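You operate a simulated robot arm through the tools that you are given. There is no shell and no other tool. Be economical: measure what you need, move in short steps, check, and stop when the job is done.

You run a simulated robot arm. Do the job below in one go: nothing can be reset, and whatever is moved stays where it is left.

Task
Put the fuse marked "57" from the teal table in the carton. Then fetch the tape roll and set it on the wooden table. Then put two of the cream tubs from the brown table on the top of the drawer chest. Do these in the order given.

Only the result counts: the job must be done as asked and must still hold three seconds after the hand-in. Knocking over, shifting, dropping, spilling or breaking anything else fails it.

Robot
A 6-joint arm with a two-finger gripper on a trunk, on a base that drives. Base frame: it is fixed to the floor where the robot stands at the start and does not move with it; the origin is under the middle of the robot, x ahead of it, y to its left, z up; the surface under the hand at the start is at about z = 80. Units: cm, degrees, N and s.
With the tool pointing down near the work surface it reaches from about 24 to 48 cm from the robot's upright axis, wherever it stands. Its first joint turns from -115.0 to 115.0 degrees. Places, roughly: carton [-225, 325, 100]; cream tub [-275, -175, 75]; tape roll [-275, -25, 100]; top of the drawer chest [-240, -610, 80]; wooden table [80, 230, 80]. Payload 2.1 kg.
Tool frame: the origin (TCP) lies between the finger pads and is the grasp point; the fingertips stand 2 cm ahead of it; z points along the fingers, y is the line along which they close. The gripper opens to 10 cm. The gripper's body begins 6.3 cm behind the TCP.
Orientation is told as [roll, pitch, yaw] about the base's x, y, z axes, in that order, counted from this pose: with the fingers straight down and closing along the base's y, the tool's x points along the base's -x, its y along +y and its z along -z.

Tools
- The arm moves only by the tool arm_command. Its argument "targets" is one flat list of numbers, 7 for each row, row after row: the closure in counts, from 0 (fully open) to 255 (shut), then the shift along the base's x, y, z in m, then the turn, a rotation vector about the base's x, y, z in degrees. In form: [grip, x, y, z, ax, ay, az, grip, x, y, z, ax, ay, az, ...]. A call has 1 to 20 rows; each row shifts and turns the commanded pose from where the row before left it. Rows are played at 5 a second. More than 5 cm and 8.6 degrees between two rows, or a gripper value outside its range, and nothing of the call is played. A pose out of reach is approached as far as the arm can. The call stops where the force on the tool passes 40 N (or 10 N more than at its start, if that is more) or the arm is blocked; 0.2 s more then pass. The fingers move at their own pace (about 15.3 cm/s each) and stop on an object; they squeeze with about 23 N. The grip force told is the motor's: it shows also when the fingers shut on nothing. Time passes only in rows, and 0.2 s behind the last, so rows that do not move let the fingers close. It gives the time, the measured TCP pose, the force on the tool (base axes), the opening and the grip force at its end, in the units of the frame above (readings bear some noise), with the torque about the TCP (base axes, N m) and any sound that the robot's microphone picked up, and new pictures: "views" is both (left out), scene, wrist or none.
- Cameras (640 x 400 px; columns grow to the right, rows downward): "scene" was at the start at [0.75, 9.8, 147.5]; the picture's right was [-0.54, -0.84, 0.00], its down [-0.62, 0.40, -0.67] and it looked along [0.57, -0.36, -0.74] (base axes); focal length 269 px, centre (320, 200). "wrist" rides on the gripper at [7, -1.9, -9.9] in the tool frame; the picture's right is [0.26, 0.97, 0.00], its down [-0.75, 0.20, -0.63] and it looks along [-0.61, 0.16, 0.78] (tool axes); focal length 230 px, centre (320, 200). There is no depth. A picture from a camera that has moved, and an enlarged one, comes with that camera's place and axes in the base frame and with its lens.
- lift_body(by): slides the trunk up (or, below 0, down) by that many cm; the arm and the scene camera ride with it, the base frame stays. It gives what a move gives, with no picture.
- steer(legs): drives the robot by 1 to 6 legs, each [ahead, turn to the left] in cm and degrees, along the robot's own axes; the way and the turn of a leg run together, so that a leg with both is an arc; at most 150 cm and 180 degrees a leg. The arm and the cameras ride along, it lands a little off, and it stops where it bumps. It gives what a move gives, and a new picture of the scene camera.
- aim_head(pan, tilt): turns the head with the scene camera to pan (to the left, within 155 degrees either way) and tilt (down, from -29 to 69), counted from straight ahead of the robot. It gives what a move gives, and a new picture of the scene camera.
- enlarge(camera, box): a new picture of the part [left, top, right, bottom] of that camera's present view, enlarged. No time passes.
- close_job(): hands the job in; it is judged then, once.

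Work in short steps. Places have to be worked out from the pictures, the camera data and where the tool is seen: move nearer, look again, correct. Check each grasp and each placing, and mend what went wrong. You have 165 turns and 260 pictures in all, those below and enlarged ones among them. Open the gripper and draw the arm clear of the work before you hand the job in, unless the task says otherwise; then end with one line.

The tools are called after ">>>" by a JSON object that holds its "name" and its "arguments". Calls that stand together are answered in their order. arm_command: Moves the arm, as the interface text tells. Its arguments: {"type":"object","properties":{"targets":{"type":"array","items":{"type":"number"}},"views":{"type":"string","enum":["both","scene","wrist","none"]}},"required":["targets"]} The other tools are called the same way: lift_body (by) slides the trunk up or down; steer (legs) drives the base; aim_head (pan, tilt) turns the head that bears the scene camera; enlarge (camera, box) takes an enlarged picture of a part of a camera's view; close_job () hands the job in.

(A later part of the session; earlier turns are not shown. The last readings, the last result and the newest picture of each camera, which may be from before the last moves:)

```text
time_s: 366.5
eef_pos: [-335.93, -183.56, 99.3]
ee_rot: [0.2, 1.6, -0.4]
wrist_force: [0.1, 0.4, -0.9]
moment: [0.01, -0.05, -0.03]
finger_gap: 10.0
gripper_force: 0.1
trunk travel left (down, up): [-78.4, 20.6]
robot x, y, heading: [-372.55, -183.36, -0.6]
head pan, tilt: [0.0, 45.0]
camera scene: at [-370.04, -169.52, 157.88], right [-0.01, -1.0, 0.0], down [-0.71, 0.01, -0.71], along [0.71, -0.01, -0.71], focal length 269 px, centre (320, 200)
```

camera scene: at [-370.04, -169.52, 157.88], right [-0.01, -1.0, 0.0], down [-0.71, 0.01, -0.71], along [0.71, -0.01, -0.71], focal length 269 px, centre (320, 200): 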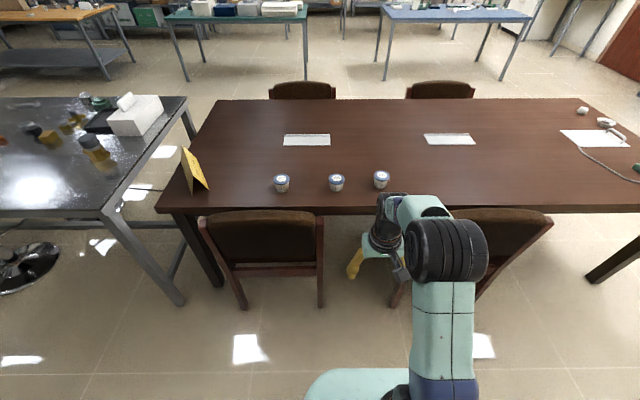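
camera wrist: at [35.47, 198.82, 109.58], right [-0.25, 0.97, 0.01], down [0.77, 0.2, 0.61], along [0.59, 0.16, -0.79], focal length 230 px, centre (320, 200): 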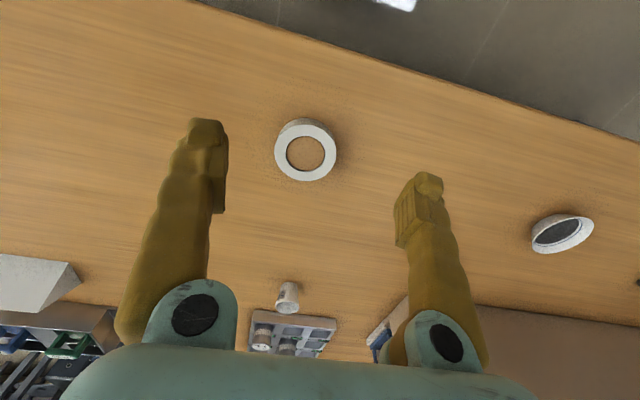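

Tubs at about (-280, -178) (middle) and (-279, -199) (right). Driving ahead 40 cm (staying outside the chair backs at x≈-303) and tilting the tool ~25°.

>>> {"name": "steer", "arguments": {"legs": [[40, 0.5]]}}

>>> {"name": "arm_command", "arguments": {"targets": [0, 0.02, 0.01, 0, 0, -8.3, 0, 0, 0.02, 0.02, 0, 0, -8.3, 0, 0, 0.02, 0.02, 0, 0, -8.3, 0, 0, 0, 0, 0, 0, 0, 0]}}

```text
time_s: 369.0
eef_pos: [-295.87, -183.4, 99.36]
ee_rot: [0.2, 1.6, 0.2]
wrist_force: [0.4, 0.1, 0.5]
moment: [-0.03, 0.02, 0.01]
finger_gap: 10.02
gripper_force: 0.1
trunk travel left (down, up): [-78.4, 20.6]
robot x, y, heading: [-332.15, -183.57, 0.1]
head pan, tilt: [0.0, 45.0]
camera scene: at [-330.17, -169.65, 157.88], right [0.0, -1.0, 0.0], down [-0.71, 0.0, -0.71], along [0.71, 0.0, -0.71], focal length 269 px, centre (320, 200)
```

scene: 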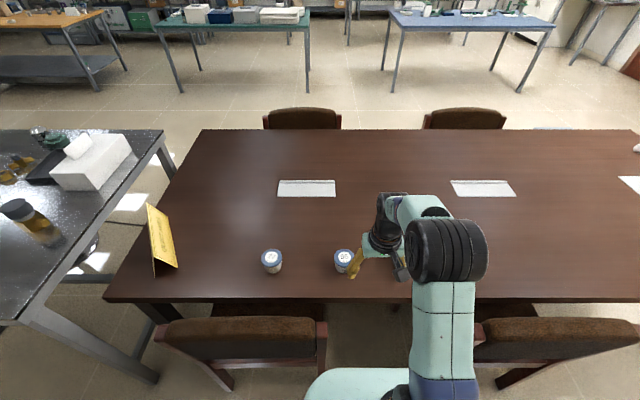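

```text
time_s: 370.0
eef_pos: [-289.88, -178.49, 99.36]
ee_rot: [0.0, -23.5, 0.3]
wrist_force: [0.6, 0.2, -0.8]
moment: [-0.03, 0.0, -0.01]
finger_gap: 9.99
gripper_force: 0.0
trunk travel left (down, up): [-78.4, 20.6]
robot x, y, heading: [-332.5, -183.66, -0.2]
head pan, tilt: [0.0, 45.0]
camera scene: at [-330.13, -169.69, 157.88], right [0.0, -1.0, 0.0], down [-0.71, 0.0, -0.71], along [0.71, 0.0, -0.71], focal length 269 px, centre (320, 200)
camera wrist: at [-300.21, -180.41, 105.79], right [-0.24, 0.97, -0.1], down [0.44, 0.2, 0.88], along [0.87, 0.17, -0.47], focal length 230 px, centre (320, 200)
```

scene: 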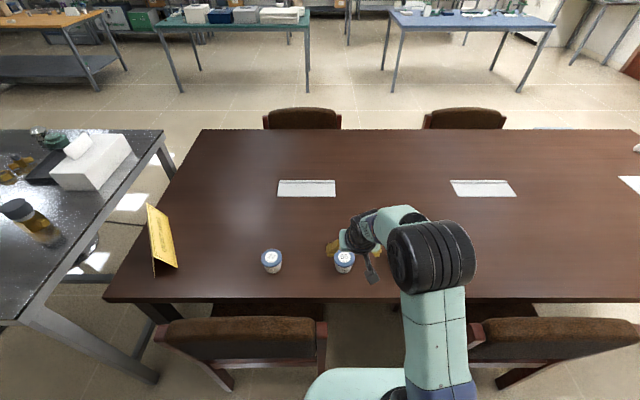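
wrist: 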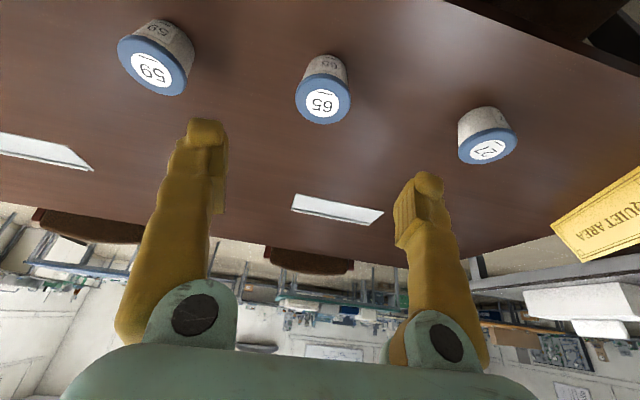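

The tubs are 59, 65, 27; any two do. I'll take the middle one first; descending 8 cm for a parallax fix on its height.

>>> {"name": "arm_command", "arguments": {"targets": [0, -0.005, 0.003, -0.04, 0, 0, 0, 0, -0.005, 0.003, -0.04, 0, 0, 0]}}

```text
time_s: 370.6
eef_pos: [-290.9, -177.92, 91.96]
ee_rot: [0.2, -23.3, -0.1]
wrist_force: [0.4, 0.5, 0.4]
moment: [-0.02, 0.0, 0.0]
finger_gap: 10.0
gripper_force: 0.1
out of reach, approached as far as the arm can: row 2
trunk travel left (down, up): [-78.4, 20.6]
robot x, y, heading: [-332.34, -183.78, -0.2]
head pan, tilt: [0.0, 45.0]
camera scene: at [-330.05, -169.63, 157.88], right [0.0, -1.0, 0.0], down [-0.71, 0.0, -0.71], along [0.71, 0.0, -0.71], focal length 269 px, centre (320, 200)
camera wrist: at [-301.19, -179.72, 98.16], right [-0.24, 0.97, -0.1], down [0.44, 0.2, 0.87], along [0.87, 0.16, -0.47], focal length 230 px, centre (320, 200)
```

scene: 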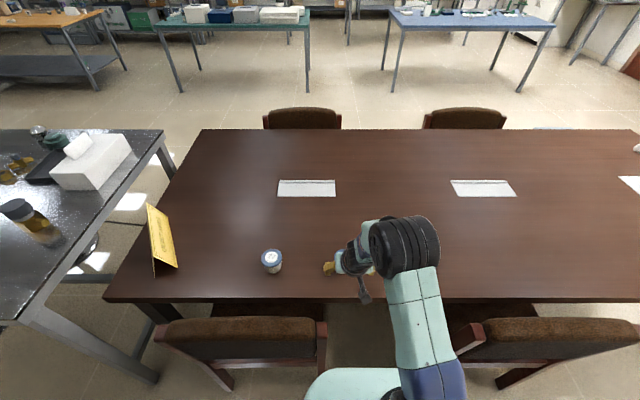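
wrist: 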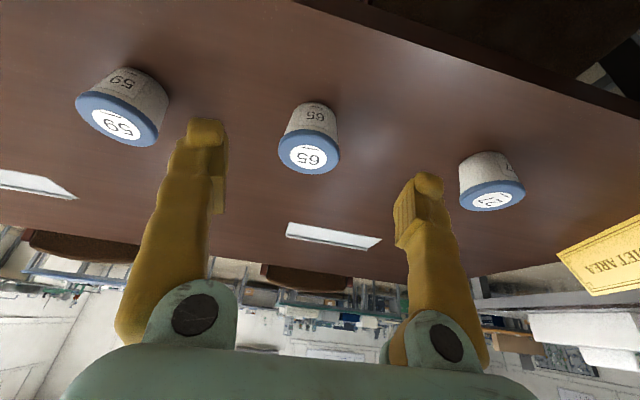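

Parallax gives lid top z≈82.8, table z≈75.5, tub centre about (-282, -178), lid ≈6.6 cm wide. The raised trunk limits reach, so I lift the hand and lower the trunk 10 cm.

>>> {"name": "arm_command", "arguments": {"targets": [0, 0, 0, 0.04, 0, 0, 0, 0, 0, 0, 0.03, 0, 0, 0], "views": "none"}}

>>> {"name": "lift_body", "arguments": {"by": -12}}

>>> {"name": "arm_command", "arguments": {"targets": [0, 0, 0, 0, 0, 0, 0]}}

```text
time_s: 371.2
eef_pos: [-290.79, -177.83, 98.95]
ee_rot: [0.1, -23.4, 0.3]
wrist_force: [0.5, -0.5, 0.6]
moment: [-0.02, -0.01, 0.0]
finger_gap: 9.97
gripper_force: 0.1
trunk travel left (down, up): [-78.4, 20.6]
robot x, y, heading: [-332.32, -183.8, 0.2]
head pan, tilt: [0.0, 45.0]
```

```text
time_s: 372.7
eef_pos: [-290.89, -177.87, 86.89]
ee_rot: [0.0, -23.4, 0.3]
wrist_force: [0.0, -0.1, -0.2]
moment: [0.01, -0.01, -0.01]
finger_gap: 9.99
gripper_force: 0.0
trunk travel left (down, up): [-66.4, 32.6]
robot x, y, heading: [-332.37, -183.7, 0.2]
head pan, tilt: [0.0, 45.0]
```

```text
time_s: 373.1
eef_pos: [-290.78, -177.93, 86.91]
ee_rot: [0.1, -23.4, 0.3]
wrist_force: [0.4, 0.3, 0.1]
moment: [0.01, 0.02, 0.05]
finger_gap: 10.03
gripper_force: 0.1
trunk travel left (down, up): [-66.4, 32.6]
robot x, y, heading: [-331.84, -183.5, -0.1]
head pan, tilt: [0.0, 45.0]
camera scene: at [-330.11, -169.65, 145.88], right [0.0, -1.0, 0.0], down [-0.71, 0.0, -0.71], along [0.71, 0.0, -0.71], focal length 269 px, centre (320, 200)
camera wrist: at [-301.09, -179.83, 93.24], right [-0.24, 0.96, -0.1], down [0.44, 0.2, 0.88], along [0.87, 0.17, -0.47], focal length 230 px, centre (320, 200)
```

scene: 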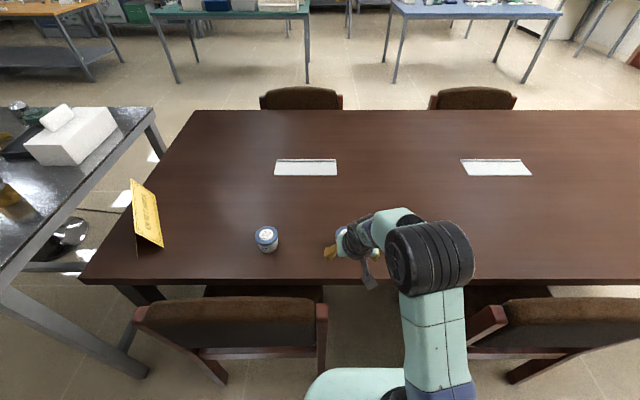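
wrist: 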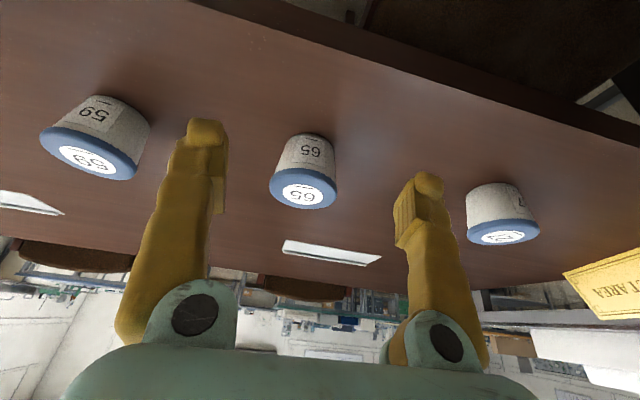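

Tub 65 lines up at (-282, -177.8). Moving in with fingers straddling it.

>>> {"name": "arm_command", "arguments": {"targets": [0, 0.03, 0, -0.024, 0, 0, 0, 0, 0.03, 0.001, -0.024, 0, 0, 0, 0, 0.028, 0, -0.023, 0, 0, 0]}}

```text
time_s: 373.9
eef_pos: [-281.8, -177.71, 79.68]
ee_rot: [0.0, -23.2, 0.3]
wrist_force: [-0.1, 0.6, -0.3]
moment: [-0.01, 0.01, 0.01]
finger_gap: 10.01
gripper_force: 0.0
trunk travel left (down, up): [-66.4, 32.6]
robot x, y, heading: [-332.41, -183.68, 0.1]
head pan, tilt: [0.0, 45.0]
camera scene: at [-329.96, -169.64, 145.87], right [0.0, -1.0, 0.0], down [-0.71, 0.0, -0.71], along [0.71, 0.0, -0.71], focal length 269 px, centre (320, 200)
camera wrist: at [-292.19, -179.75, 86.05], right [-0.24, 0.96, -0.1], down [0.44, 0.2, 0.88], along [0.87, 0.17, -0.47], focal length 230 px, centre (320, 200)
```

scene: 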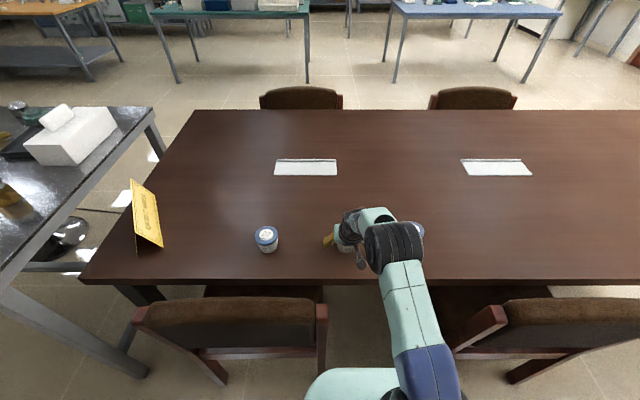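
wrist: 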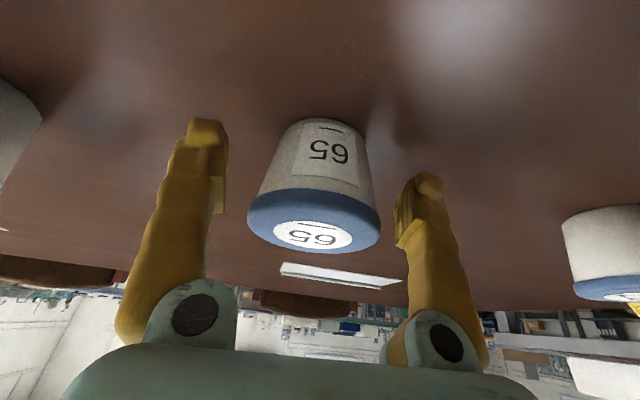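

The tub is centred. Closing.

>>> {"name": "arm_command", "arguments": {"targets": [255, 0, 0, 0, 0, 0, 0, 255, 0, 0, 0, 0, 0, 0, 255, 0, 0, 0, 0, 0, 0], "views": "wrist"}}

```text
time_s: 374.7
eef_pos: [-281.99, -177.77, 79.64]
ee_rot: [0.0, -23.4, 0.3]
wrist_force: [-0.4, 0.2, 0.7]
moment: [-0.02, -0.01, 0.0]
finger_gap: 6.92
gripper_force: 23.6
trunk travel left (down, up): [-66.4, 32.6]
robot x, y, heading: [-332.45, -183.88, 0.1]
head pan, tilt: [0.0, 45.0]
camera wrist: at [-292.31, -179.75, 86.12], right [-0.24, 0.96, -0.1], down [0.44, 0.2, 0.88], along [0.87, 0.17, -0.47], focal length 230 px, centre (320, 200)
```

wrist: 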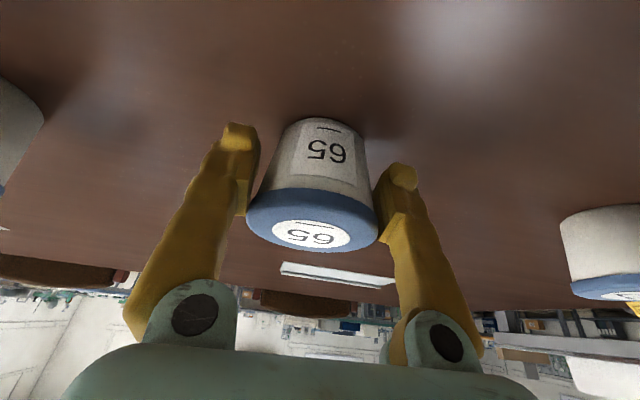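

Gripped at the lid (6.9 cm). Lifting a bit to verify the hold.

>>> {"name": "arm_command", "arguments": {"targets": [255, 0, 0, 0.02, 0, 0, 0, 255, 0, 0, 0.03, 0, 0, 0, 255, 0, 0, 0.03, 0, 0, 0], "views": "wrist"}}

```text
time_s: 375.5
eef_pos: [-281.98, -177.72, 87.85]
ee_rot: [0.1, -23.3, 0.3]
wrist_force: [0.1, 0.6, -1.8]
moment: [0.03, 0.01, 0.0]
finger_gap: 6.92
gripper_force: 22.9
trunk travel left (down, up): [-66.4, 32.6]
robot x, y, heading: [-332.24, -183.74, 0.1]
head pan, tilt: [0.0, 45.0]
camera wrist: at [-292.31, -179.69, 94.23], right [-0.24, 0.96, -0.1], down [0.44, 0.2, 0.88], along [0.87, 0.17, -0.47], focal length 230 px, centre (320, 200)
```

wrist: 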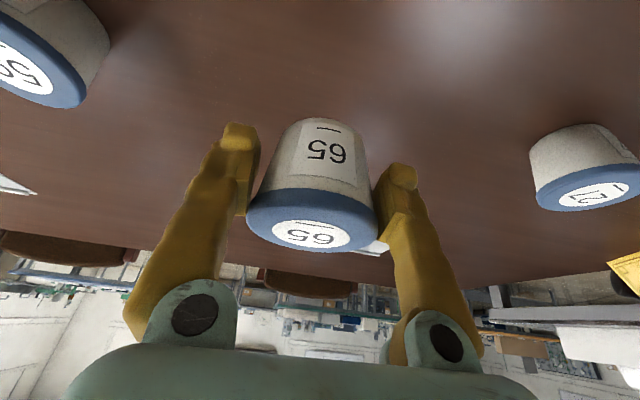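

Held firmly. Raising, retracting, then driving back out and south toward the chest.

>>> {"name": "arm_command", "arguments": {"targets": [255, -0.02, 0, 0.04, 0, 0, 0, 255, -0.04, -0.01, 0.02, 0, 0, 0, 255, -0.04, -0.01, 0.02, 0, 0, 0, 255, -0.04, -0.01, 0, 0, 0, 0], "views": "none"}}

>>> {"name": "lift_body", "arguments": {"by": 12}}

>>> {"name": "steer", "arguments": {"legs": [[-40, 0], [0, -90], [125, 0], [125, 0]]}}

>>> {"name": "aim_head", "arguments": {"pan": 30, "tilt": 25}}

```text
time_s: 376.5
eef_pos: [-296.07, -180.93, 95.82]
ee_rot: [0.0, -23.4, 0.3]
wrist_force: [-0.4, 0.0, -1.0]
moment: [0.0, -0.03, 0.0]
finger_gap: 6.9
gripper_force: 23.0
trunk travel left (down, up): [-66.4, 32.6]
robot x, y, heading: [-332.41, -183.83, -0.2]
head pan, tilt: [0.0, 45.0]
```

```text
time_s: 378.0
eef_pos: [-296.03, -180.92, 107.68]
ee_rot: [0.2, -23.3, 0.2]
wrist_force: [0.2, -0.5, -1.6]
moment: [-0.04, 0.04, -0.01]
finger_gap: 6.86
gripper_force: 22.5
trunk travel left (down, up): [-78.4, 20.6]
robot x, y, heading: [-332.41, -183.55, -0.0]
head pan, tilt: [0.0, 45.0]
```

```text
time_s: 396.1
eef_pos: [-371.0, -469.05, 107.6]
ee_rot: [0.2, -23.3, -90.2]
wrist_force: [0.0, 0.4, -1.2]
moment: [0.04, -0.01, -0.01]
finger_gap: 6.76
gripper_force: 22.8
trunk travel left (down, up): [-78.4, 20.6]
robot x, y, heading: [-373.36, -432.54, -90.6]
head pan, tilt: [0.0, 45.0]
camera scene: at [-359.39, -434.97, 157.88], right [-1.0, 0.01, 0.0], down [0.01, 0.71, -0.71], along [-0.01, -0.71, -0.71], focal length 269 px, centre (320, 200)
```

scene: 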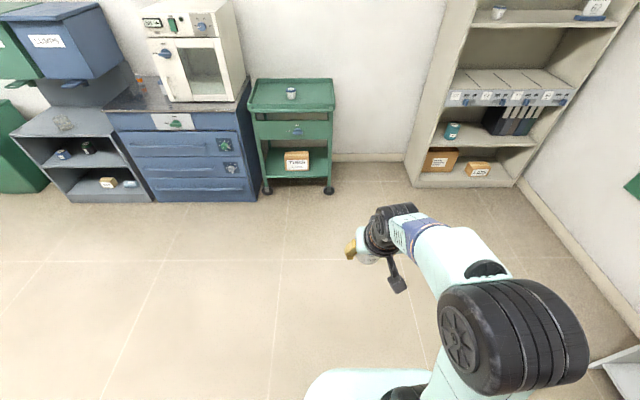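

```text
time_s: 397.0
eef_pos: [-371.07, -469.25, 107.82]
ee_rot: [0.2, -23.3, -90.2]
wrist_force: [0.1, -0.3, -1.1]
moment: [0.05, -0.03, -0.01]
finger_gap: 6.76
gripper_force: 22.9
trunk travel left (down, up): [-78.4, 20.6]
robot x, y, heading: [-373.43, -432.51, -90.5]
head pan, tilt: [30.0, 25.0]
camera scene: at [-354.8, -434.89, 160.93], right [-0.87, -0.49, 0.0], down [-0.21, 0.37, -0.91], along [0.45, -0.79, -0.42], focal length 269 px, centre (320, 200)
```

scene: 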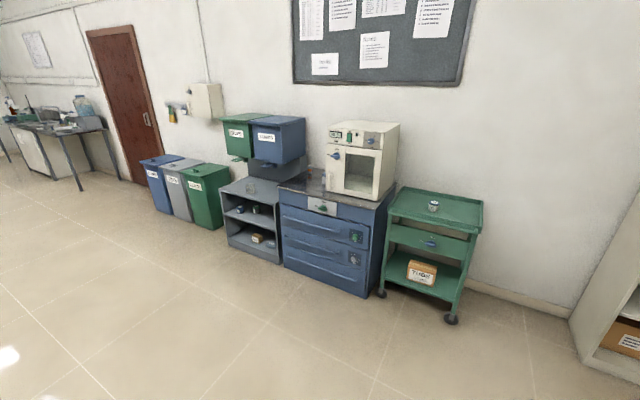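

Chest top z≈79, front edge y≈-594, free area x≈-262..-228 left of the oven. Driving to (-243, -528), facing it.

>>> {"name": "steer", "arguments": {"legs": [[0, 54.2], [80, 0], [81, 0], [0, -53.7]]}}

>>> {"name": "aim_head", "arguments": {"pan": 0, "tilt": 40}}

```text
time_s: 410.0
eef_pos: [-241.74, -563.52, 107.78]
ee_rot: [0.0, -23.4, -89.9]
wrist_force: [-0.5, 0.3, -1.2]
moment: [0.01, 0.0, 0.01]
finger_gap: 6.7
gripper_force: 23.0
trunk travel left (down, up): [-78.4, 20.6]
robot x, y, heading: [-244.17, -526.7, -90.1]
head pan, tilt: [30.0, 25.0]
camera scene: at [-225.74, -529.12, 160.93], right [-0.87, -0.5, 0.0], down [-0.21, 0.37, -0.91], along [0.45, -0.79, -0.42], focal length 269 px, centre (320, 200)
```

scene: 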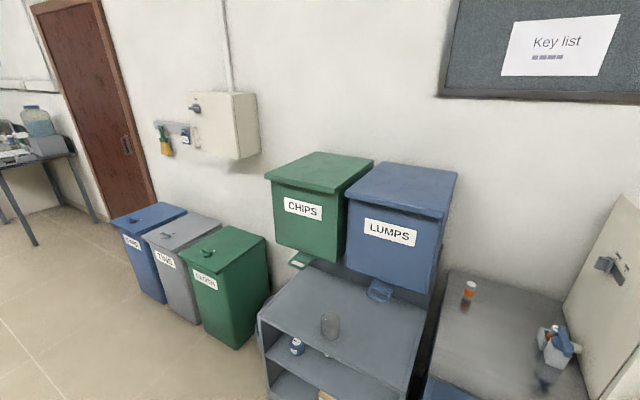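

```text
time_s: 411.0
eef_pos: [-241.72, -563.54, 107.64]
ee_rot: [0.0, -23.4, -89.9]
wrist_force: [0.2, 0.3, -1.1]
moment: [0.03, -0.03, 0.04]
finger_gap: 6.71
gripper_force: 22.6
trunk travel left (down, up): [-78.4, 20.6]
robot x, y, heading: [-244.58, -527.18, -89.8]
head pan, tilt: [0.0, 40.0]
camera scene: at [-230.34, -529.63, 158.6], right [-1.0, 0.0, 0.0], down [0.0, 0.64, -0.77], along [0.0, -0.77, -0.64], focal length 269 px, centre (320, 200)
```

scene: 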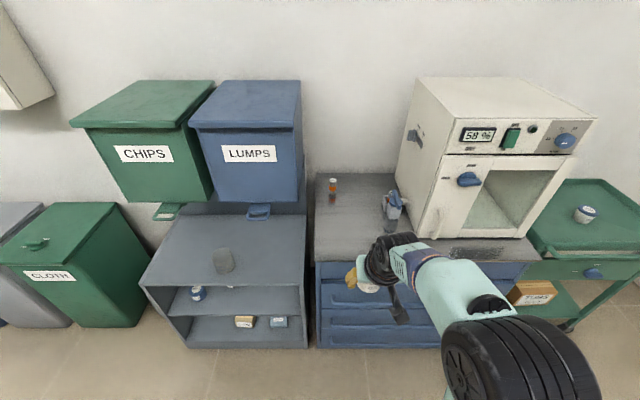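

Chest front edge y≈-591; oven starts at x≈-272; I'll set this tub at about (-240, -603). Driving ahead 27 cm, then reaching over.

>>> {"name": "steer", "arguments": {"legs": [[27, 0]]}}

>>> {"name": "arm_command", "arguments": {"targets": [255, 0.005, -0.04, -0.02, 0, 0, 0, 255, 0.005, -0.04, -0.03, 0, 0, 0, 255, 0.005, -0.03, -0.03, 0, 0, 0, 255, 0.0, -0.02, -0.03, 0, 0, 0]}}

```text
time_s: 412.9
eef_pos: [-241.76, -590.21, 107.71]
ee_rot: [0.1, -23.4, -89.8]
wrist_force: [-0.7, 0.2, -2.0]
moment: [0.01, 0.02, -0.05]
finger_gap: 6.7
gripper_force: 22.6
trunk travel left (down, up): [-78.4, 20.6]
robot x, y, heading: [-244.15, -553.93, -90.2]
head pan, tilt: [0.0, 40.0]
camera scene: at [-230.42, -556.39, 158.61], right [-1.0, 0.0, 0.0], down [0.0, 0.64, -0.77], along [0.0, -0.77, -0.64], focal length 269 px, centre (320, 200)
```

scene: 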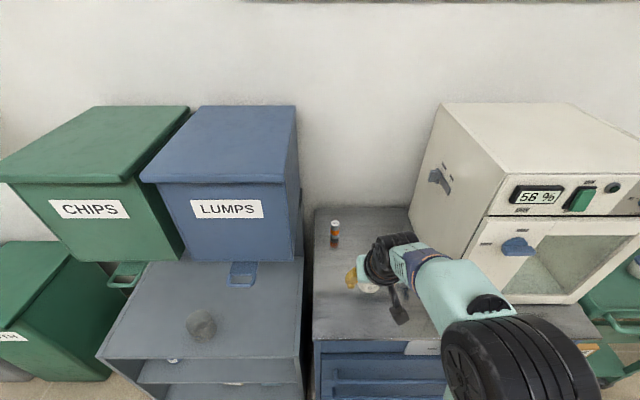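

```text
refused: row 2 steps farther than a row can; nothing moved
```

Row too long; resending with shorter rows.

>>> {"name": "arm_command", "arguments": {"targets": [255, 0.005, -0.03, -0.03, 0, 0, 0, 255, 0.005, -0.03, -0.03, 0, 0, 0, 255, 0.005, -0.03, -0.03, 0, 0, 0, 255, 0.0, -0.03, -0.03, 0, 0, 0]}}

```text
time_s: 413.9
eef_pos: [-240.33, -602.53, 95.55]
ee_rot: [0.1, -23.4, -89.8]
wrist_force: [0.1, -0.4, -2.0]
moment: [0.06, 0.0, 0.01]
finger_gap: 6.52
gripper_force: 23.4
trunk travel left (down, up): [-78.4, 20.6]
robot x, y, heading: [-244.69, -554.38, -90.1]
head pan, tilt: [0.0, 40.0]
camera scene: at [-230.41, -556.75, 158.6], right [-1.0, 0.0, 0.0], down [0.0, 0.64, -0.76], along [0.0, -0.76, -0.64], focal length 269 px, centre (320, 200)
camera wrist: at [-242.16, -592.16, 101.93], right [0.97, 0.24, -0.1], down [0.2, -0.44, 0.88], along [0.16, -0.87, -0.47], focal length 230 px, centre (320, 200)
```

scene: 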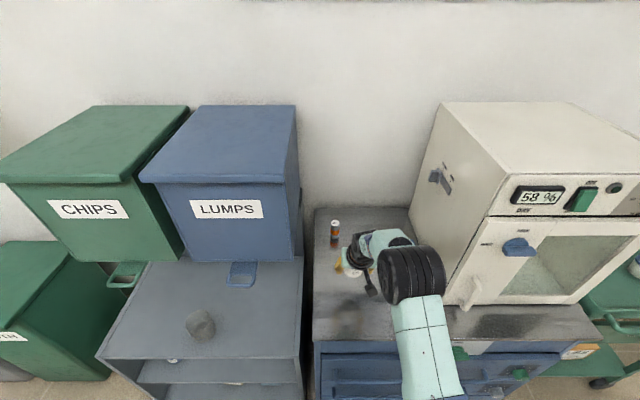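
wrist: 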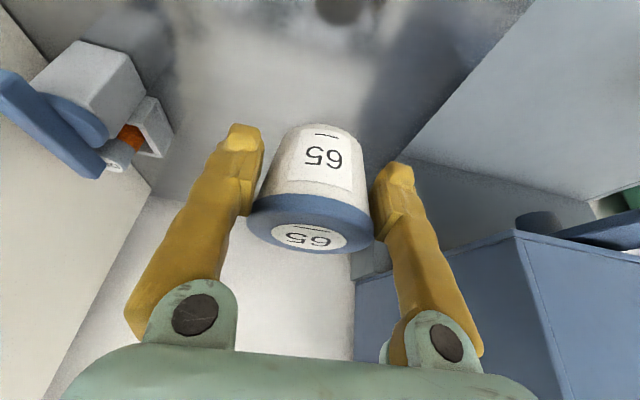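

Position good. Lowering the trunk 10 cm to bring the tub near the top.

>>> {"name": "lift_body", "arguments": {"by": -10}}

>>> {"name": "arm_command", "arguments": {"targets": [255, 0, 0, -0.005, 0, 0, 0]}}

```text
time_s: 415.2
eef_pos: [-240.23, -602.28, 85.7]
ee_rot: [0.1, -23.3, -89.9]
wrist_force: [0.9, -0.2, -2.1]
moment: [0.02, 0.0, -0.01]
finger_gap: 6.53
gripper_force: 23.1
trunk travel left (down, up): [-68.4, 30.6]
robot x, y, heading: [-244.5, -553.77, -89.9]
head pan, tilt: [0.0, 40.0]
```

```text
time_s: 415.6
eef_pos: [-240.34, -602.2, 85.29]
ee_rot: [0.1, -23.5, -90.0]
wrist_force: [0.3, 1.4, 4.6]
moment: [-0.19, 0.02, -0.01]
finger_gap: 6.47
gripper_force: 22.6
trunk travel left (down, up): [-68.4, 30.6]
robot x, y, heading: [-244.82, -554.08, -90.1]
head pan, tilt: [0.0, 40.0]
camera scene: at [-230.43, -556.35, 148.62], right [-1.0, 0.0, 0.0], down [0.0, 0.64, -0.77], along [0.0, -0.77, -0.64], focal length 269 px, centre (320, 200)
camera wrist: at [-242.16, -591.89, 91.65], right [0.97, 0.24, -0.1], down [0.2, -0.44, 0.88], along [0.16, -0.87, -0.47], focal length 230 px, centre (320, 200)
```

scene: 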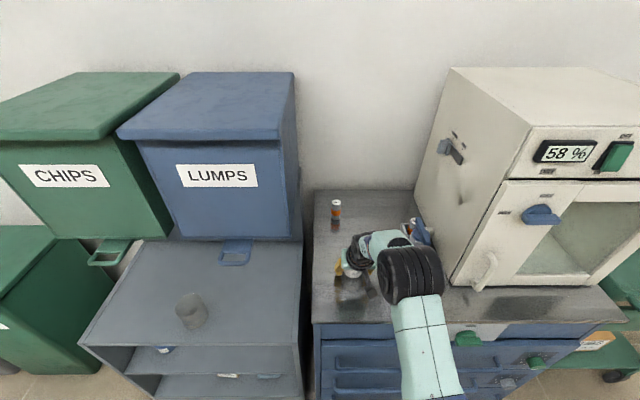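
wrist: 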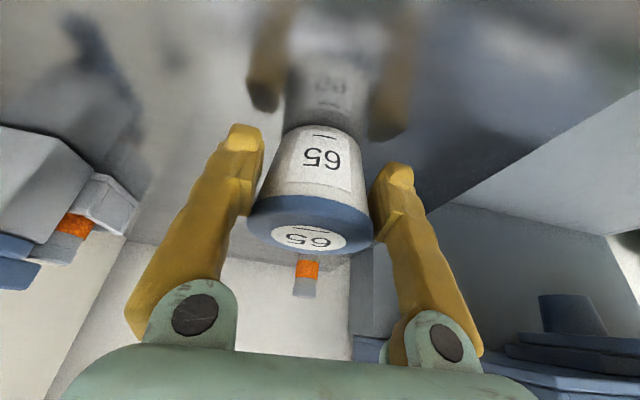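

Touching the top. Pressing 2 mm more and releasing.

>>> {"name": "arm_command", "arguments": {"targets": [255, 0, 0, -0.002, 0, 0, 0, 150, 0, 0, 0, 0, 0, 0, 70, 0, 0, 0, 0, 0, 0, 20, 0, 0, 0, 0, 0, 0]}}

```text
time_s: 416.6
eef_pos: [-240.16, -602.27, 84.92]
ee_rot: [0.1, -23.3, -89.9]
wrist_force: [0.2, -0.1, -0.3]
moment: [0.04, 0.0, -0.05]
finger_gap: 9.23
gripper_force: 0.1
trunk travel left (down, up): [-68.4, 30.6]
robot x, y, heading: [-244.33, -554.28, -90.3]
head pan, tilt: [0.0, 40.0]
camera scene: at [-230.42, -556.46, 148.6], right [-1.0, 0.0, 0.0], down [0.0, 0.64, -0.77], along [0.0, -0.77, -0.64], focal length 269 px, centre (320, 200)
camera wrist: at [-242.16, -591.92, 91.34], right [0.97, 0.24, -0.1], down [0.2, -0.44, 0.88], along [0.16, -0.87, -0.47], focal length 230 px, centre (320, 200)
```

scene: 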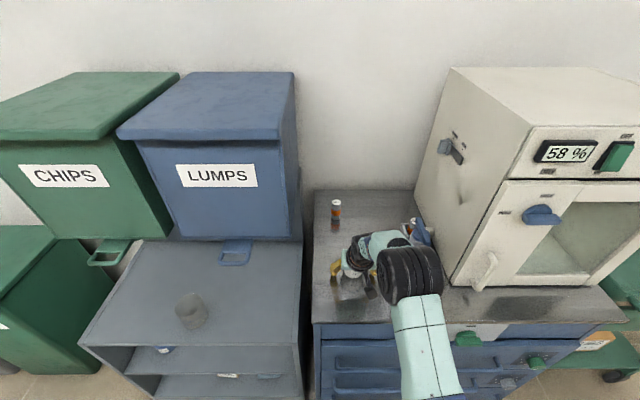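
wrist: 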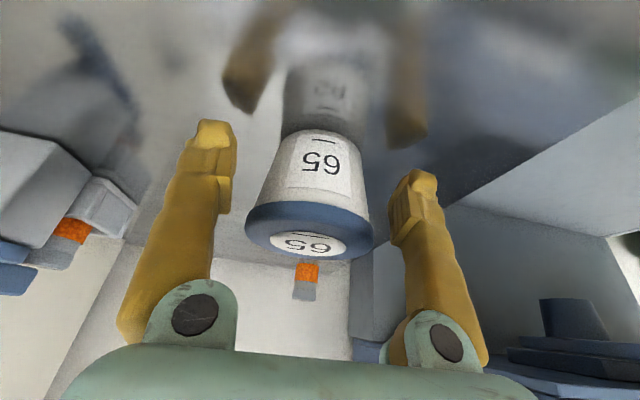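

Tub 65 stands on the chest. Rising straight up and retracting.

>>> {"name": "arm_command", "arguments": {"targets": [0, 0, 0.003, 0.03, 0, 0, 0, 0, 0, 0.005, 0.04, 0, 0, 0, 0, 0, 0.01, 0.04, 0, 0, 0, 0, 0, 0.04, 0.02, 0, 0, 0, 0, 0, 0.04, 0.0, 0, 0, 0, 0, 0, 0.04, 0.0, 0, 0, 0]}}

>>> {"name": "lift_body", "arguments": {"by": 10}}

```text
time_s: 418.0
eef_pos: [-240.41, -588.24, 97.98]
ee_rot: [0.1, -23.4, -89.9]
wrist_force: [-1.1, -0.2, -1.0]
moment: [-0.02, 0.0, 0.01]
finger_gap: 10.03
gripper_force: 0.1
trunk travel left (down, up): [-68.4, 30.6]
robot x, y, heading: [-244.44, -554.05, -90.2]
head pan, tilt: [0.0, 40.0]
camera scene: at [-230.44, -556.27, 148.61], right [-1.0, 0.0, 0.0], down [0.0, 0.64, -0.77], along [0.0, -0.77, -0.64], focal length 269 px, centre (320, 200)
camera wrist: at [-242.19, -577.92, 104.29], right [0.97, 0.24, -0.1], down [0.2, -0.44, 0.88], along [0.16, -0.87, -0.47], focal length 230 px, centre (320, 200)
```

scene: 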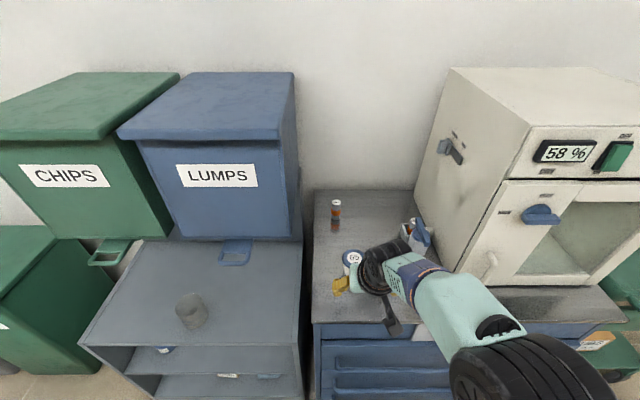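
wrist: 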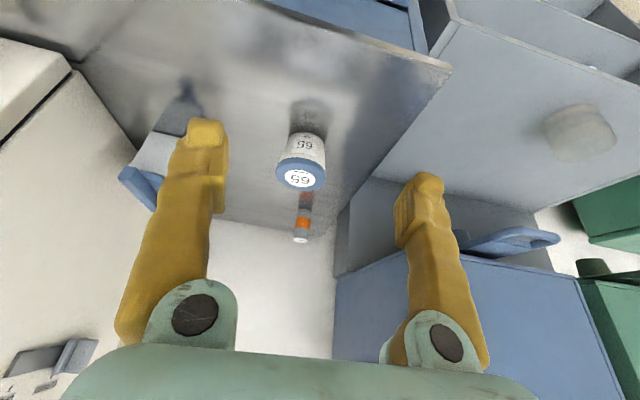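

```text
time_s: 419.4
eef_pos: [-240.32, -588.39, 107.78]
ee_rot: [0.1, -23.4, -89.9]
wrist_force: [0.1, -0.8, -0.3]
moment: [0.0, -0.01, 0.02]
finger_gap: 9.99
gripper_force: 0.0
trunk travel left (down, up): [-78.4, 20.6]
robot x, y, heading: [-244.31, -553.92, -90.3]
head pan, tilt: [0.0, 40.0]
```

First tub done. Returning along the same path for tub 59 at about (-281, -198.5), stopping at y≈-190.

>>> {"name": "steer", "arguments": {"legs": [[-27, 0], [0, -126], [80, 0], [81, 0], [0, -53.7], [122, 0]]}}

>>> {"name": "steer", "arguments": {"legs": [[120, 0], [0, -90]]}}

>>> {"name": "aim_head", "arguments": {"pan": 0, "tilt": 45}}

```text
time_s: 442.5
eef_pos: [-378.15, -275.85, 107.85]
ee_rot: [0.1, -23.4, 90.0]
wrist_force: [-0.2, 0.6, -0.2]
moment: [-0.01, 0.02, 0.01]
finger_gap: 10.02
gripper_force: 0.0
trunk travel left (down, up): [-78.4, 20.6]
robot x, y, heading: [-374.27, -310.3, 89.8]
head pan, tilt: [0.0, 40.0]
camera scene: at [-388.09, -307.75, 158.6], right [1.0, 0.0, 0.0], down [0.0, -0.64, -0.77], along [0.0, 0.77, -0.64], focal length 269 px, centre (320, 200)
```

scene: 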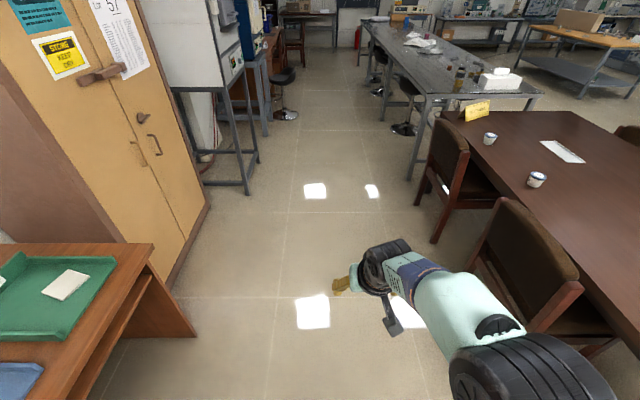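

```text
time_s: 452.4
eef_pos: [-339.24, -186.85, 107.88]
ee_rot: [0.1, -23.5, 0.1]
wrist_force: [-0.5, 0.5, 0.3]
moment: [-0.03, -0.01, 0.0]
finger_gap: 9.99
gripper_force: 0.0
trunk travel left (down, up): [-78.4, 20.6]
robot x, y, heading: [-373.62, -191.26, -0.1]
head pan, tilt: [0.0, 40.0]
camera scene: at [-370.98, -176.91, 158.6], right [0.0, -1.0, 0.0], down [-0.64, 0.0, -0.77], along [0.77, 0.0, -0.64], focal length 269 px, centre (320, 200)
```

scene: 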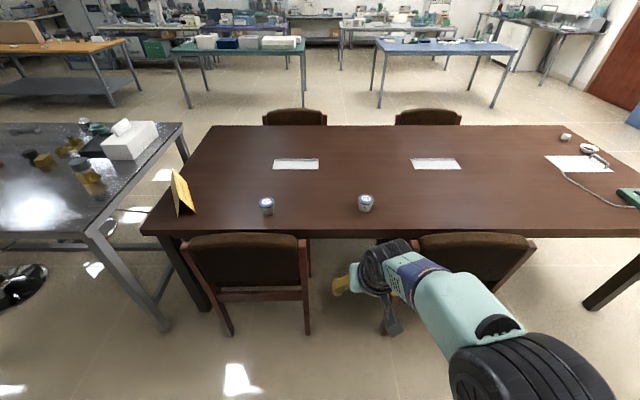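

```text
time_s: 453.0
eef_pos: [-339.27, -186.78, 107.92]
ee_rot: [0.1, -23.3, 0.1]
wrist_force: [0.2, 0.4, 0.1]
moment: [0.01, 0.01, 0.01]
finger_gap: 9.99
gripper_force: 0.1
trunk travel left (down, up): [-78.4, 20.6]
robot x, y, heading: [-373.98, -191.02, -0.1]
head pan, tilt: [0.0, 45.0]
camera scene: at [-371.34, -176.92, 157.88], right [0.0, -1.0, 0.0], down [-0.71, 0.0, -0.71], along [0.71, 0.0, -0.71], focal length 269 px, centre (320, 200)
```

scene: 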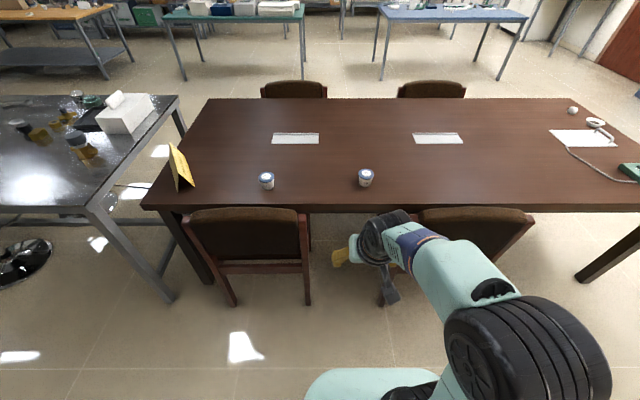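

Tub 59 at about (-280, -197.5). Driving ahead 41 cm, positioning above it, then lowering the trunk.

>>> {"name": "steer", "arguments": {"legs": [[41, 0]]}}

>>> {"name": "arm_command", "arguments": {"targets": [0, 0.02, -0.03, -0.02, 0, 0, 0, 0, 0.02, -0.03, -0.02, 0, 0, 0, 0, 0.02, -0.03, -0.02, 0, 0, 0, 0, 0.02, -0.02, 0.0, 0, 0, 0], "views": "none"}}

>>> {"name": "lift_body", "arguments": {"by": -12}}

>>> {"name": "arm_command", "arguments": {"targets": [0, 0, 0, 0, 0, 0, 0]}}

```text
time_s: 455.6
eef_pos: [-297.91, -187.12, 108.0]
ee_rot: [0.1, -23.4, -0.2]
wrist_force: [0.3, -0.3, -0.8]
moment: [-0.06, 0.02, -0.02]
finger_gap: 10.01
gripper_force: 0.0
trunk travel left (down, up): [-78.4, 20.6]
robot x, y, heading: [-332.06, -191.18, -0.4]
head pan, tilt: [0.0, 45.0]
camera scene: at [-330.05, -177.11, 157.88], right [-0.01, -1.0, 0.0], down [-0.71, 0.0, -0.71], along [0.71, 0.0, -0.71], focal length 269 px, centre (320, 200)
```

scene: 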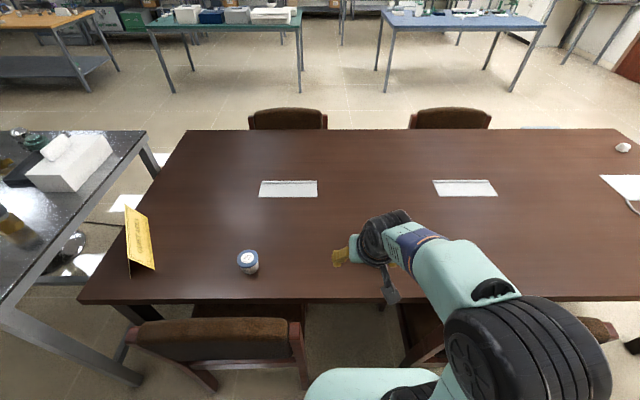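

```text
time_s: 456.6
eef_pos: [-289.73, -198.17, 101.73]
ee_rot: [0.1, -23.4, -0.2]
wrist_force: [0.4, 0.3, -0.2]
moment: [0.05, 0.03, -0.02]
finger_gap: 10.03
gripper_force: 0.1
trunk travel left (down, up): [-78.4, 20.6]
robot x, y, heading: [-332.2, -191.35, -0.5]
head pan, tilt: [0.0, 45.0]
```

```text
time_s: 458.1
eef_pos: [-289.92, -198.1, 89.73]
ee_rot: [0.1, -23.4, -0.2]
wrist_force: [-1.1, -0.3, 0.8]
moment: [-0.01, 0.0, -0.01]
finger_gap: 9.99
gripper_force: 0.0
trunk travel left (down, up): [-66.4, 32.6]
robot x, y, heading: [-332.67, -190.88, -0.5]
head pan, tilt: [0.0, 45.0]
```

```text
time_s: 458.5
eef_pos: [-289.92, -198.15, 89.67]
ee_rot: [0.2, -23.4, -0.3]
wrist_force: [-0.2, -0.3, 0.0]
moment: [0.01, 0.02, -0.02]
finger_gap: 9.98
gripper_force: 0.0
trunk travel left (down, up): [-66.4, 32.6]
robot x, y, heading: [-332.56, -190.96, -0.3]
head pan, tilt: [0.0, 45.0]
camera scene: at [-329.97, -177.12, 145.88], right [-0.01, -1.0, 0.0], down [-0.71, 0.0, -0.71], along [0.71, 0.0, -0.71], focal length 269 px, centre (320, 200)
camera wrist: at [-300.18, -199.99, 96.23], right [-0.23, 0.97, -0.1], down [0.44, 0.2, 0.88], along [0.87, 0.16, -0.47], focal length 230 px, centre (320, 200)
```

scene: 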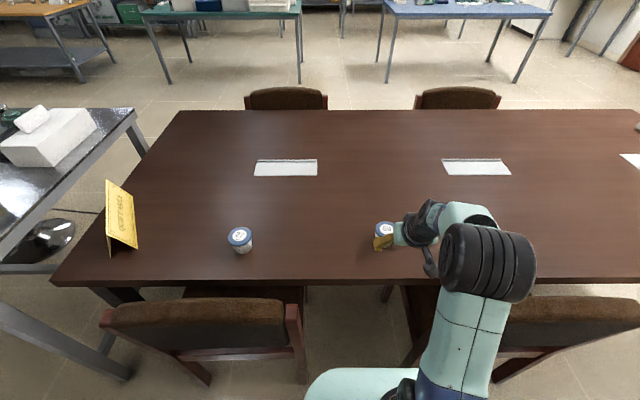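
wrist: 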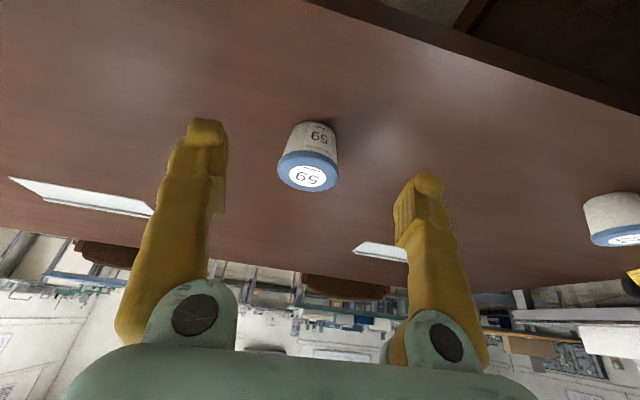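

Tub 59 lid at about (-279.5, -197.8). Moving in.

>>> {"name": "arm_command", "arguments": {"targets": [0, 0.025, 0.001, -0.026, 0, 0, 0, 0, 0.025, 0.001, -0.026, 0, 0, 0, 0, 0.025, 0.001, -0.026, 0, 0, 0, 0, 0.026, 0, -0.025, 0, 0, 0]}}

```text
time_s: 459.5
eef_pos: [-279.61, -197.78, 79.43]
ee_rot: [0.0, -23.2, -0.2]
wrist_force: [-0.5, -0.3, -0.6]
moment: [-0.05, -0.03, -0.01]
finger_gap: 10.0
gripper_force: 0.1
trunk travel left (down, up): [-66.4, 32.6]
robot x, y, heading: [-332.36, -191.11, 0.0]
head pan, tilt: [0.0, 45.0]
camera scene: at [-329.84, -177.13, 145.88], right [-0.01, -1.0, 0.0], down [-0.71, 0.0, -0.71], along [0.71, 0.0, -0.71], focal length 269 px, centre (320, 200)
camera wrist: at [-289.98, -199.63, 85.83], right [-0.23, 0.97, -0.1], down [0.44, 0.2, 0.88], along [0.87, 0.16, -0.47], focal length 230 px, centre (320, 200)
```

scene: 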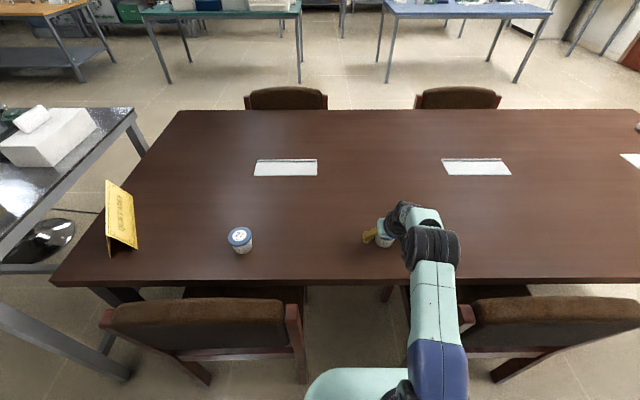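
wrist: 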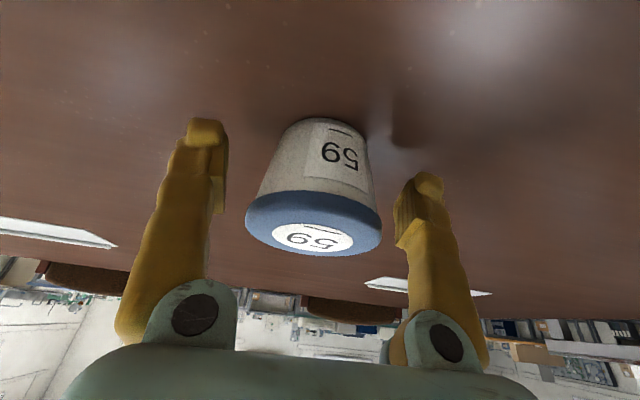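

Centred between the fingers. Closing and lifting.

>>> {"name": "arm_command", "arguments": {"targets": [255, 0, 0, 0, 0, 0, 0, 255, 0, 0, 0, 0, 0, 0, 255, 0, 0, 0, 0, 0, 0, 255, 0, 0, 0.02, 0, 0, 0, 255, 0, 0, 0.03, 0, 0, 0, 255, 0, 0, 0.03, 0, 0, 0], "views": "wrist"}}

```text
time_s: 460.9
eef_pos: [-279.78, -197.95, 87.52]
ee_rot: [0.1, -23.3, -0.1]
wrist_force: [-0.4, 0.5, -1.4]
moment: [0.02, 0.03, -0.01]
finger_gap: 7.11
gripper_force: 23.1
trunk travel left (down, up): [-66.4, 32.6]
robot x, y, heading: [-332.1, -191.14, -0.5]
head pan, tilt: [0.0, 45.0]
camera wrist: at [-290.04, -199.77, 93.92], right [-0.23, 0.97, -0.1], down [0.44, 0.2, 0.88], along [0.87, 0.16, -0.47], focal length 230 px, centre (320, 200)
```

wrist: 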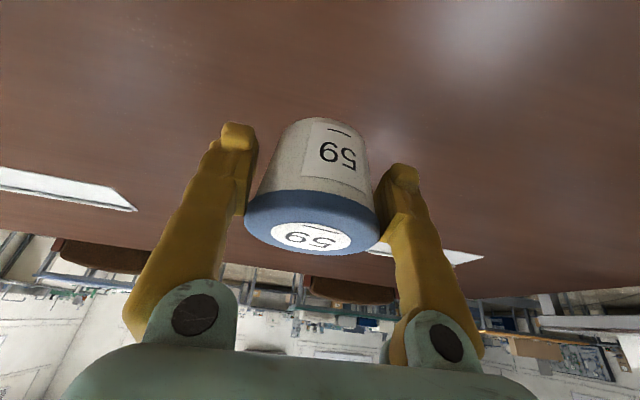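

Tub 59 held. Retracting, raising and driving back to the chest.

>>> {"name": "arm_command", "arguments": {"targets": [255, -0.02, 0, 0.04, 0, 0, 0, 255, -0.04, 0.02, 0.02, 0, 0, 0, 255, -0.04, 0.02, 0.02, 0, 0, 0, 255, -0.04, 0.02, 0, 0, 0, 0], "views": "none"}}

>>> {"name": "lift_body", "arguments": {"by": 12}}

>>> {"name": "steer", "arguments": {"legs": [[-41, 0], [0, -89.8], [121, 0], [121, 0]]}}

```text
time_s: 461.9
eef_pos: [-293.77, -191.88, 95.59]
ee_rot: [-0.1, -23.4, 0.0]
wrist_force: [0.7, -0.2, -0.8]
moment: [-0.03, -0.02, 0.0]
finger_gap: 7.09
gripper_force: 22.6
trunk travel left (down, up): [-66.4, 32.6]
robot x, y, heading: [-331.92, -191.28, -0.3]
head pan, tilt: [0.0, 45.0]
```

```text
time_s: 463.4
eef_pos: [-293.85, -191.78, 107.43]
ee_rot: [0.0, -23.4, -0.2]
wrist_force: [0.1, -0.3, -1.6]
moment: [0.03, 0.01, -0.05]
finger_gap: 7.05
gripper_force: 22.8
trunk travel left (down, up): [-78.4, 20.6]
robot x, y, heading: [-332.19, -191.11, -0.5]
head pan, tilt: [0.0, 45.0]
```

```text
time_s: 481.2
eef_pos: [-374.35, -471.52, 107.49]
ee_rot: [0.0, -23.3, -90.0]
wrist_force: [-0.1, 0.2, -1.8]
moment: [0.03, 0.01, 0.01]
finger_gap: 6.82
gripper_force: 23.0
trunk travel left (down, up): [-78.4, 20.6]
robot x, y, heading: [-373.79, -432.77, -90.4]
head pan, tilt: [0.0, 45.0]
camera scene: at [-359.62, -435.11, 157.88], right [-1.0, 0.01, 0.0], down [0.0, 0.71, -0.71], along [0.0, -0.71, -0.71], focal length 269 px, centre (320, 200)
```

scene: 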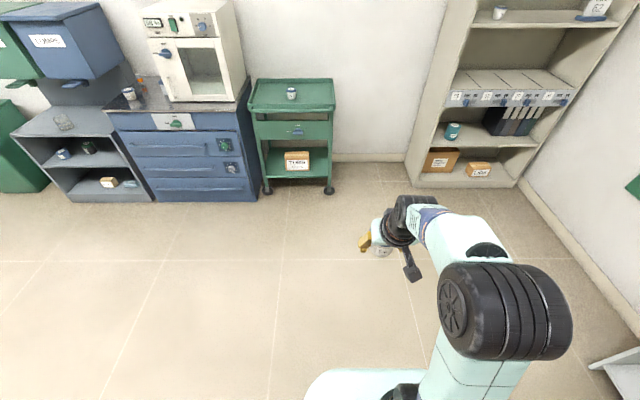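

First tub still stands on the chest. Driving to it again; the grip shows slow creep so I won't linger.

>>> {"name": "steer", "arguments": {"legs": [[0, 53.8], [80, 0], [79, 0], [0, -53.4], [26, 0]]}}

>>> {"name": "arm_command", "arguments": {"targets": [255, 0, 0, 0, 0, 0, 0], "views": "wrist"}}

```text
time_s: 495.6
eef_pos: [-247.59, -591.92, 107.52]
ee_rot: [0.2, -23.5, -90.2]
wrist_force: [-0.4, -0.2, -0.9]
moment: [0.04, 0.0, 0.03]
finger_gap: 6.6
gripper_force: 23.4
trunk travel left (down, up): [-78.4, 20.6]
robot x, y, heading: [-246.45, -553.88, -90.6]
head pan, tilt: [0.0, 45.0]
camera scene: at [-232.64, -555.68, 157.88], right [-1.0, 0.01, 0.0], down [0.01, 0.71, -0.71], along [-0.01, -0.71, -0.71], focal length 269 px, centre (320, 200)
```

scene: 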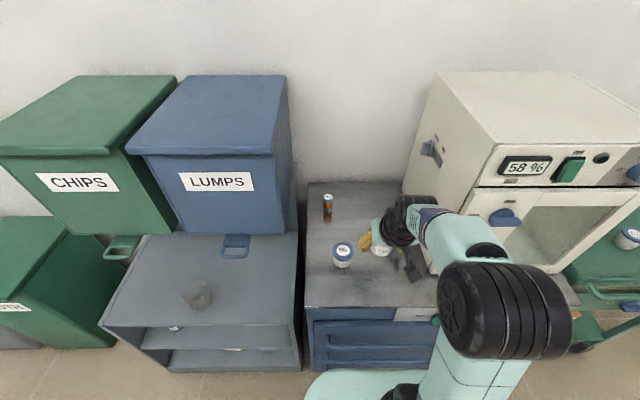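

```text
time_s: 496.0
eef_pos: [-247.56, -592.14, 107.55]
ee_rot: [0.1, -23.4, -90.3]
wrist_force: [-0.4, 0.6, -1.8]
moment: [0.01, 0.0, 0.03]
finger_gap: 6.59
gripper_force: 23.0
trunk travel left (down, up): [-78.4, 20.6]
robot x, y, heading: [-246.42, -553.3, -90.4]
head pan, tilt: [0.0, 45.0]
camera wrist: at [-249.29, -581.72, 113.87], right [0.97, 0.23, -0.1], down [0.2, -0.44, 0.88], along [0.16, -0.87, -0.47], focal length 230 px, centre (320, 200)
```

wrist: 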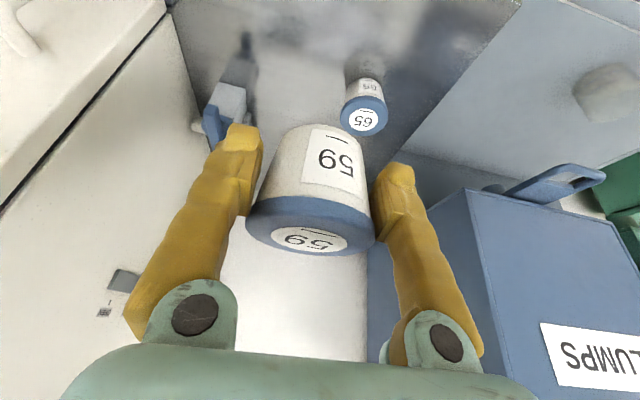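

Tub 65 is at (-240.4, -603); I'll set tub 59 at about (-252.5, -600), 12 cm to its right and clear of the spray item and oven.

>>> {"name": "arm_command", "arguments": {"targets": [255, -0.012, -0.02, -0.028, 0, 0, 0, 255, -0.012, -0.02, -0.028, 0, 0, 0, 255, -0.012, -0.02, -0.028, 0, 0, 0, 255, -0.013, -0.019, -0.028, 0, 0, 0]}}

```text
time_s: 497.0
eef_pos: [-252.45, -600.09, 96.17]
ee_rot: [0.1, -23.4, -90.3]
wrist_force: [0.4, 0.0, -0.2]
moment: [0.01, -0.01, 0.02]
finger_gap: 6.57
gripper_force: 22.7
trunk travel left (down, up): [-78.4, 20.6]
robot x, y, heading: [-246.74, -553.41, -90.2]
head pan, tilt: [0.0, 45.0]
camera scene: at [-232.74, -555.99, 157.88], right [-1.0, 0.01, 0.0], down [0.01, 0.71, -0.71], along [-0.01, -0.71, -0.71], focal length 269 px, centre (320, 200)
camera wrist: at [-254.29, -589.84, 102.62], right [0.97, 0.23, -0.1], down [0.2, -0.44, 0.88], along [0.16, -0.87, -0.47], focal length 230 px, centre (320, 200)
```

scene: 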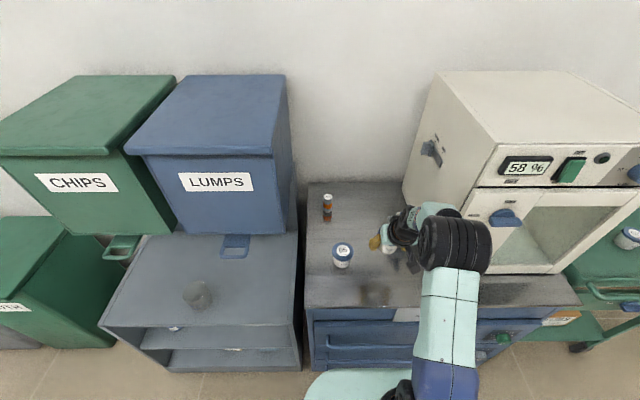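
wrist: 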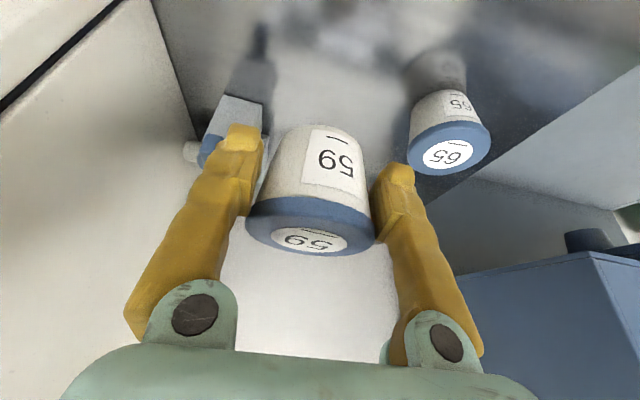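

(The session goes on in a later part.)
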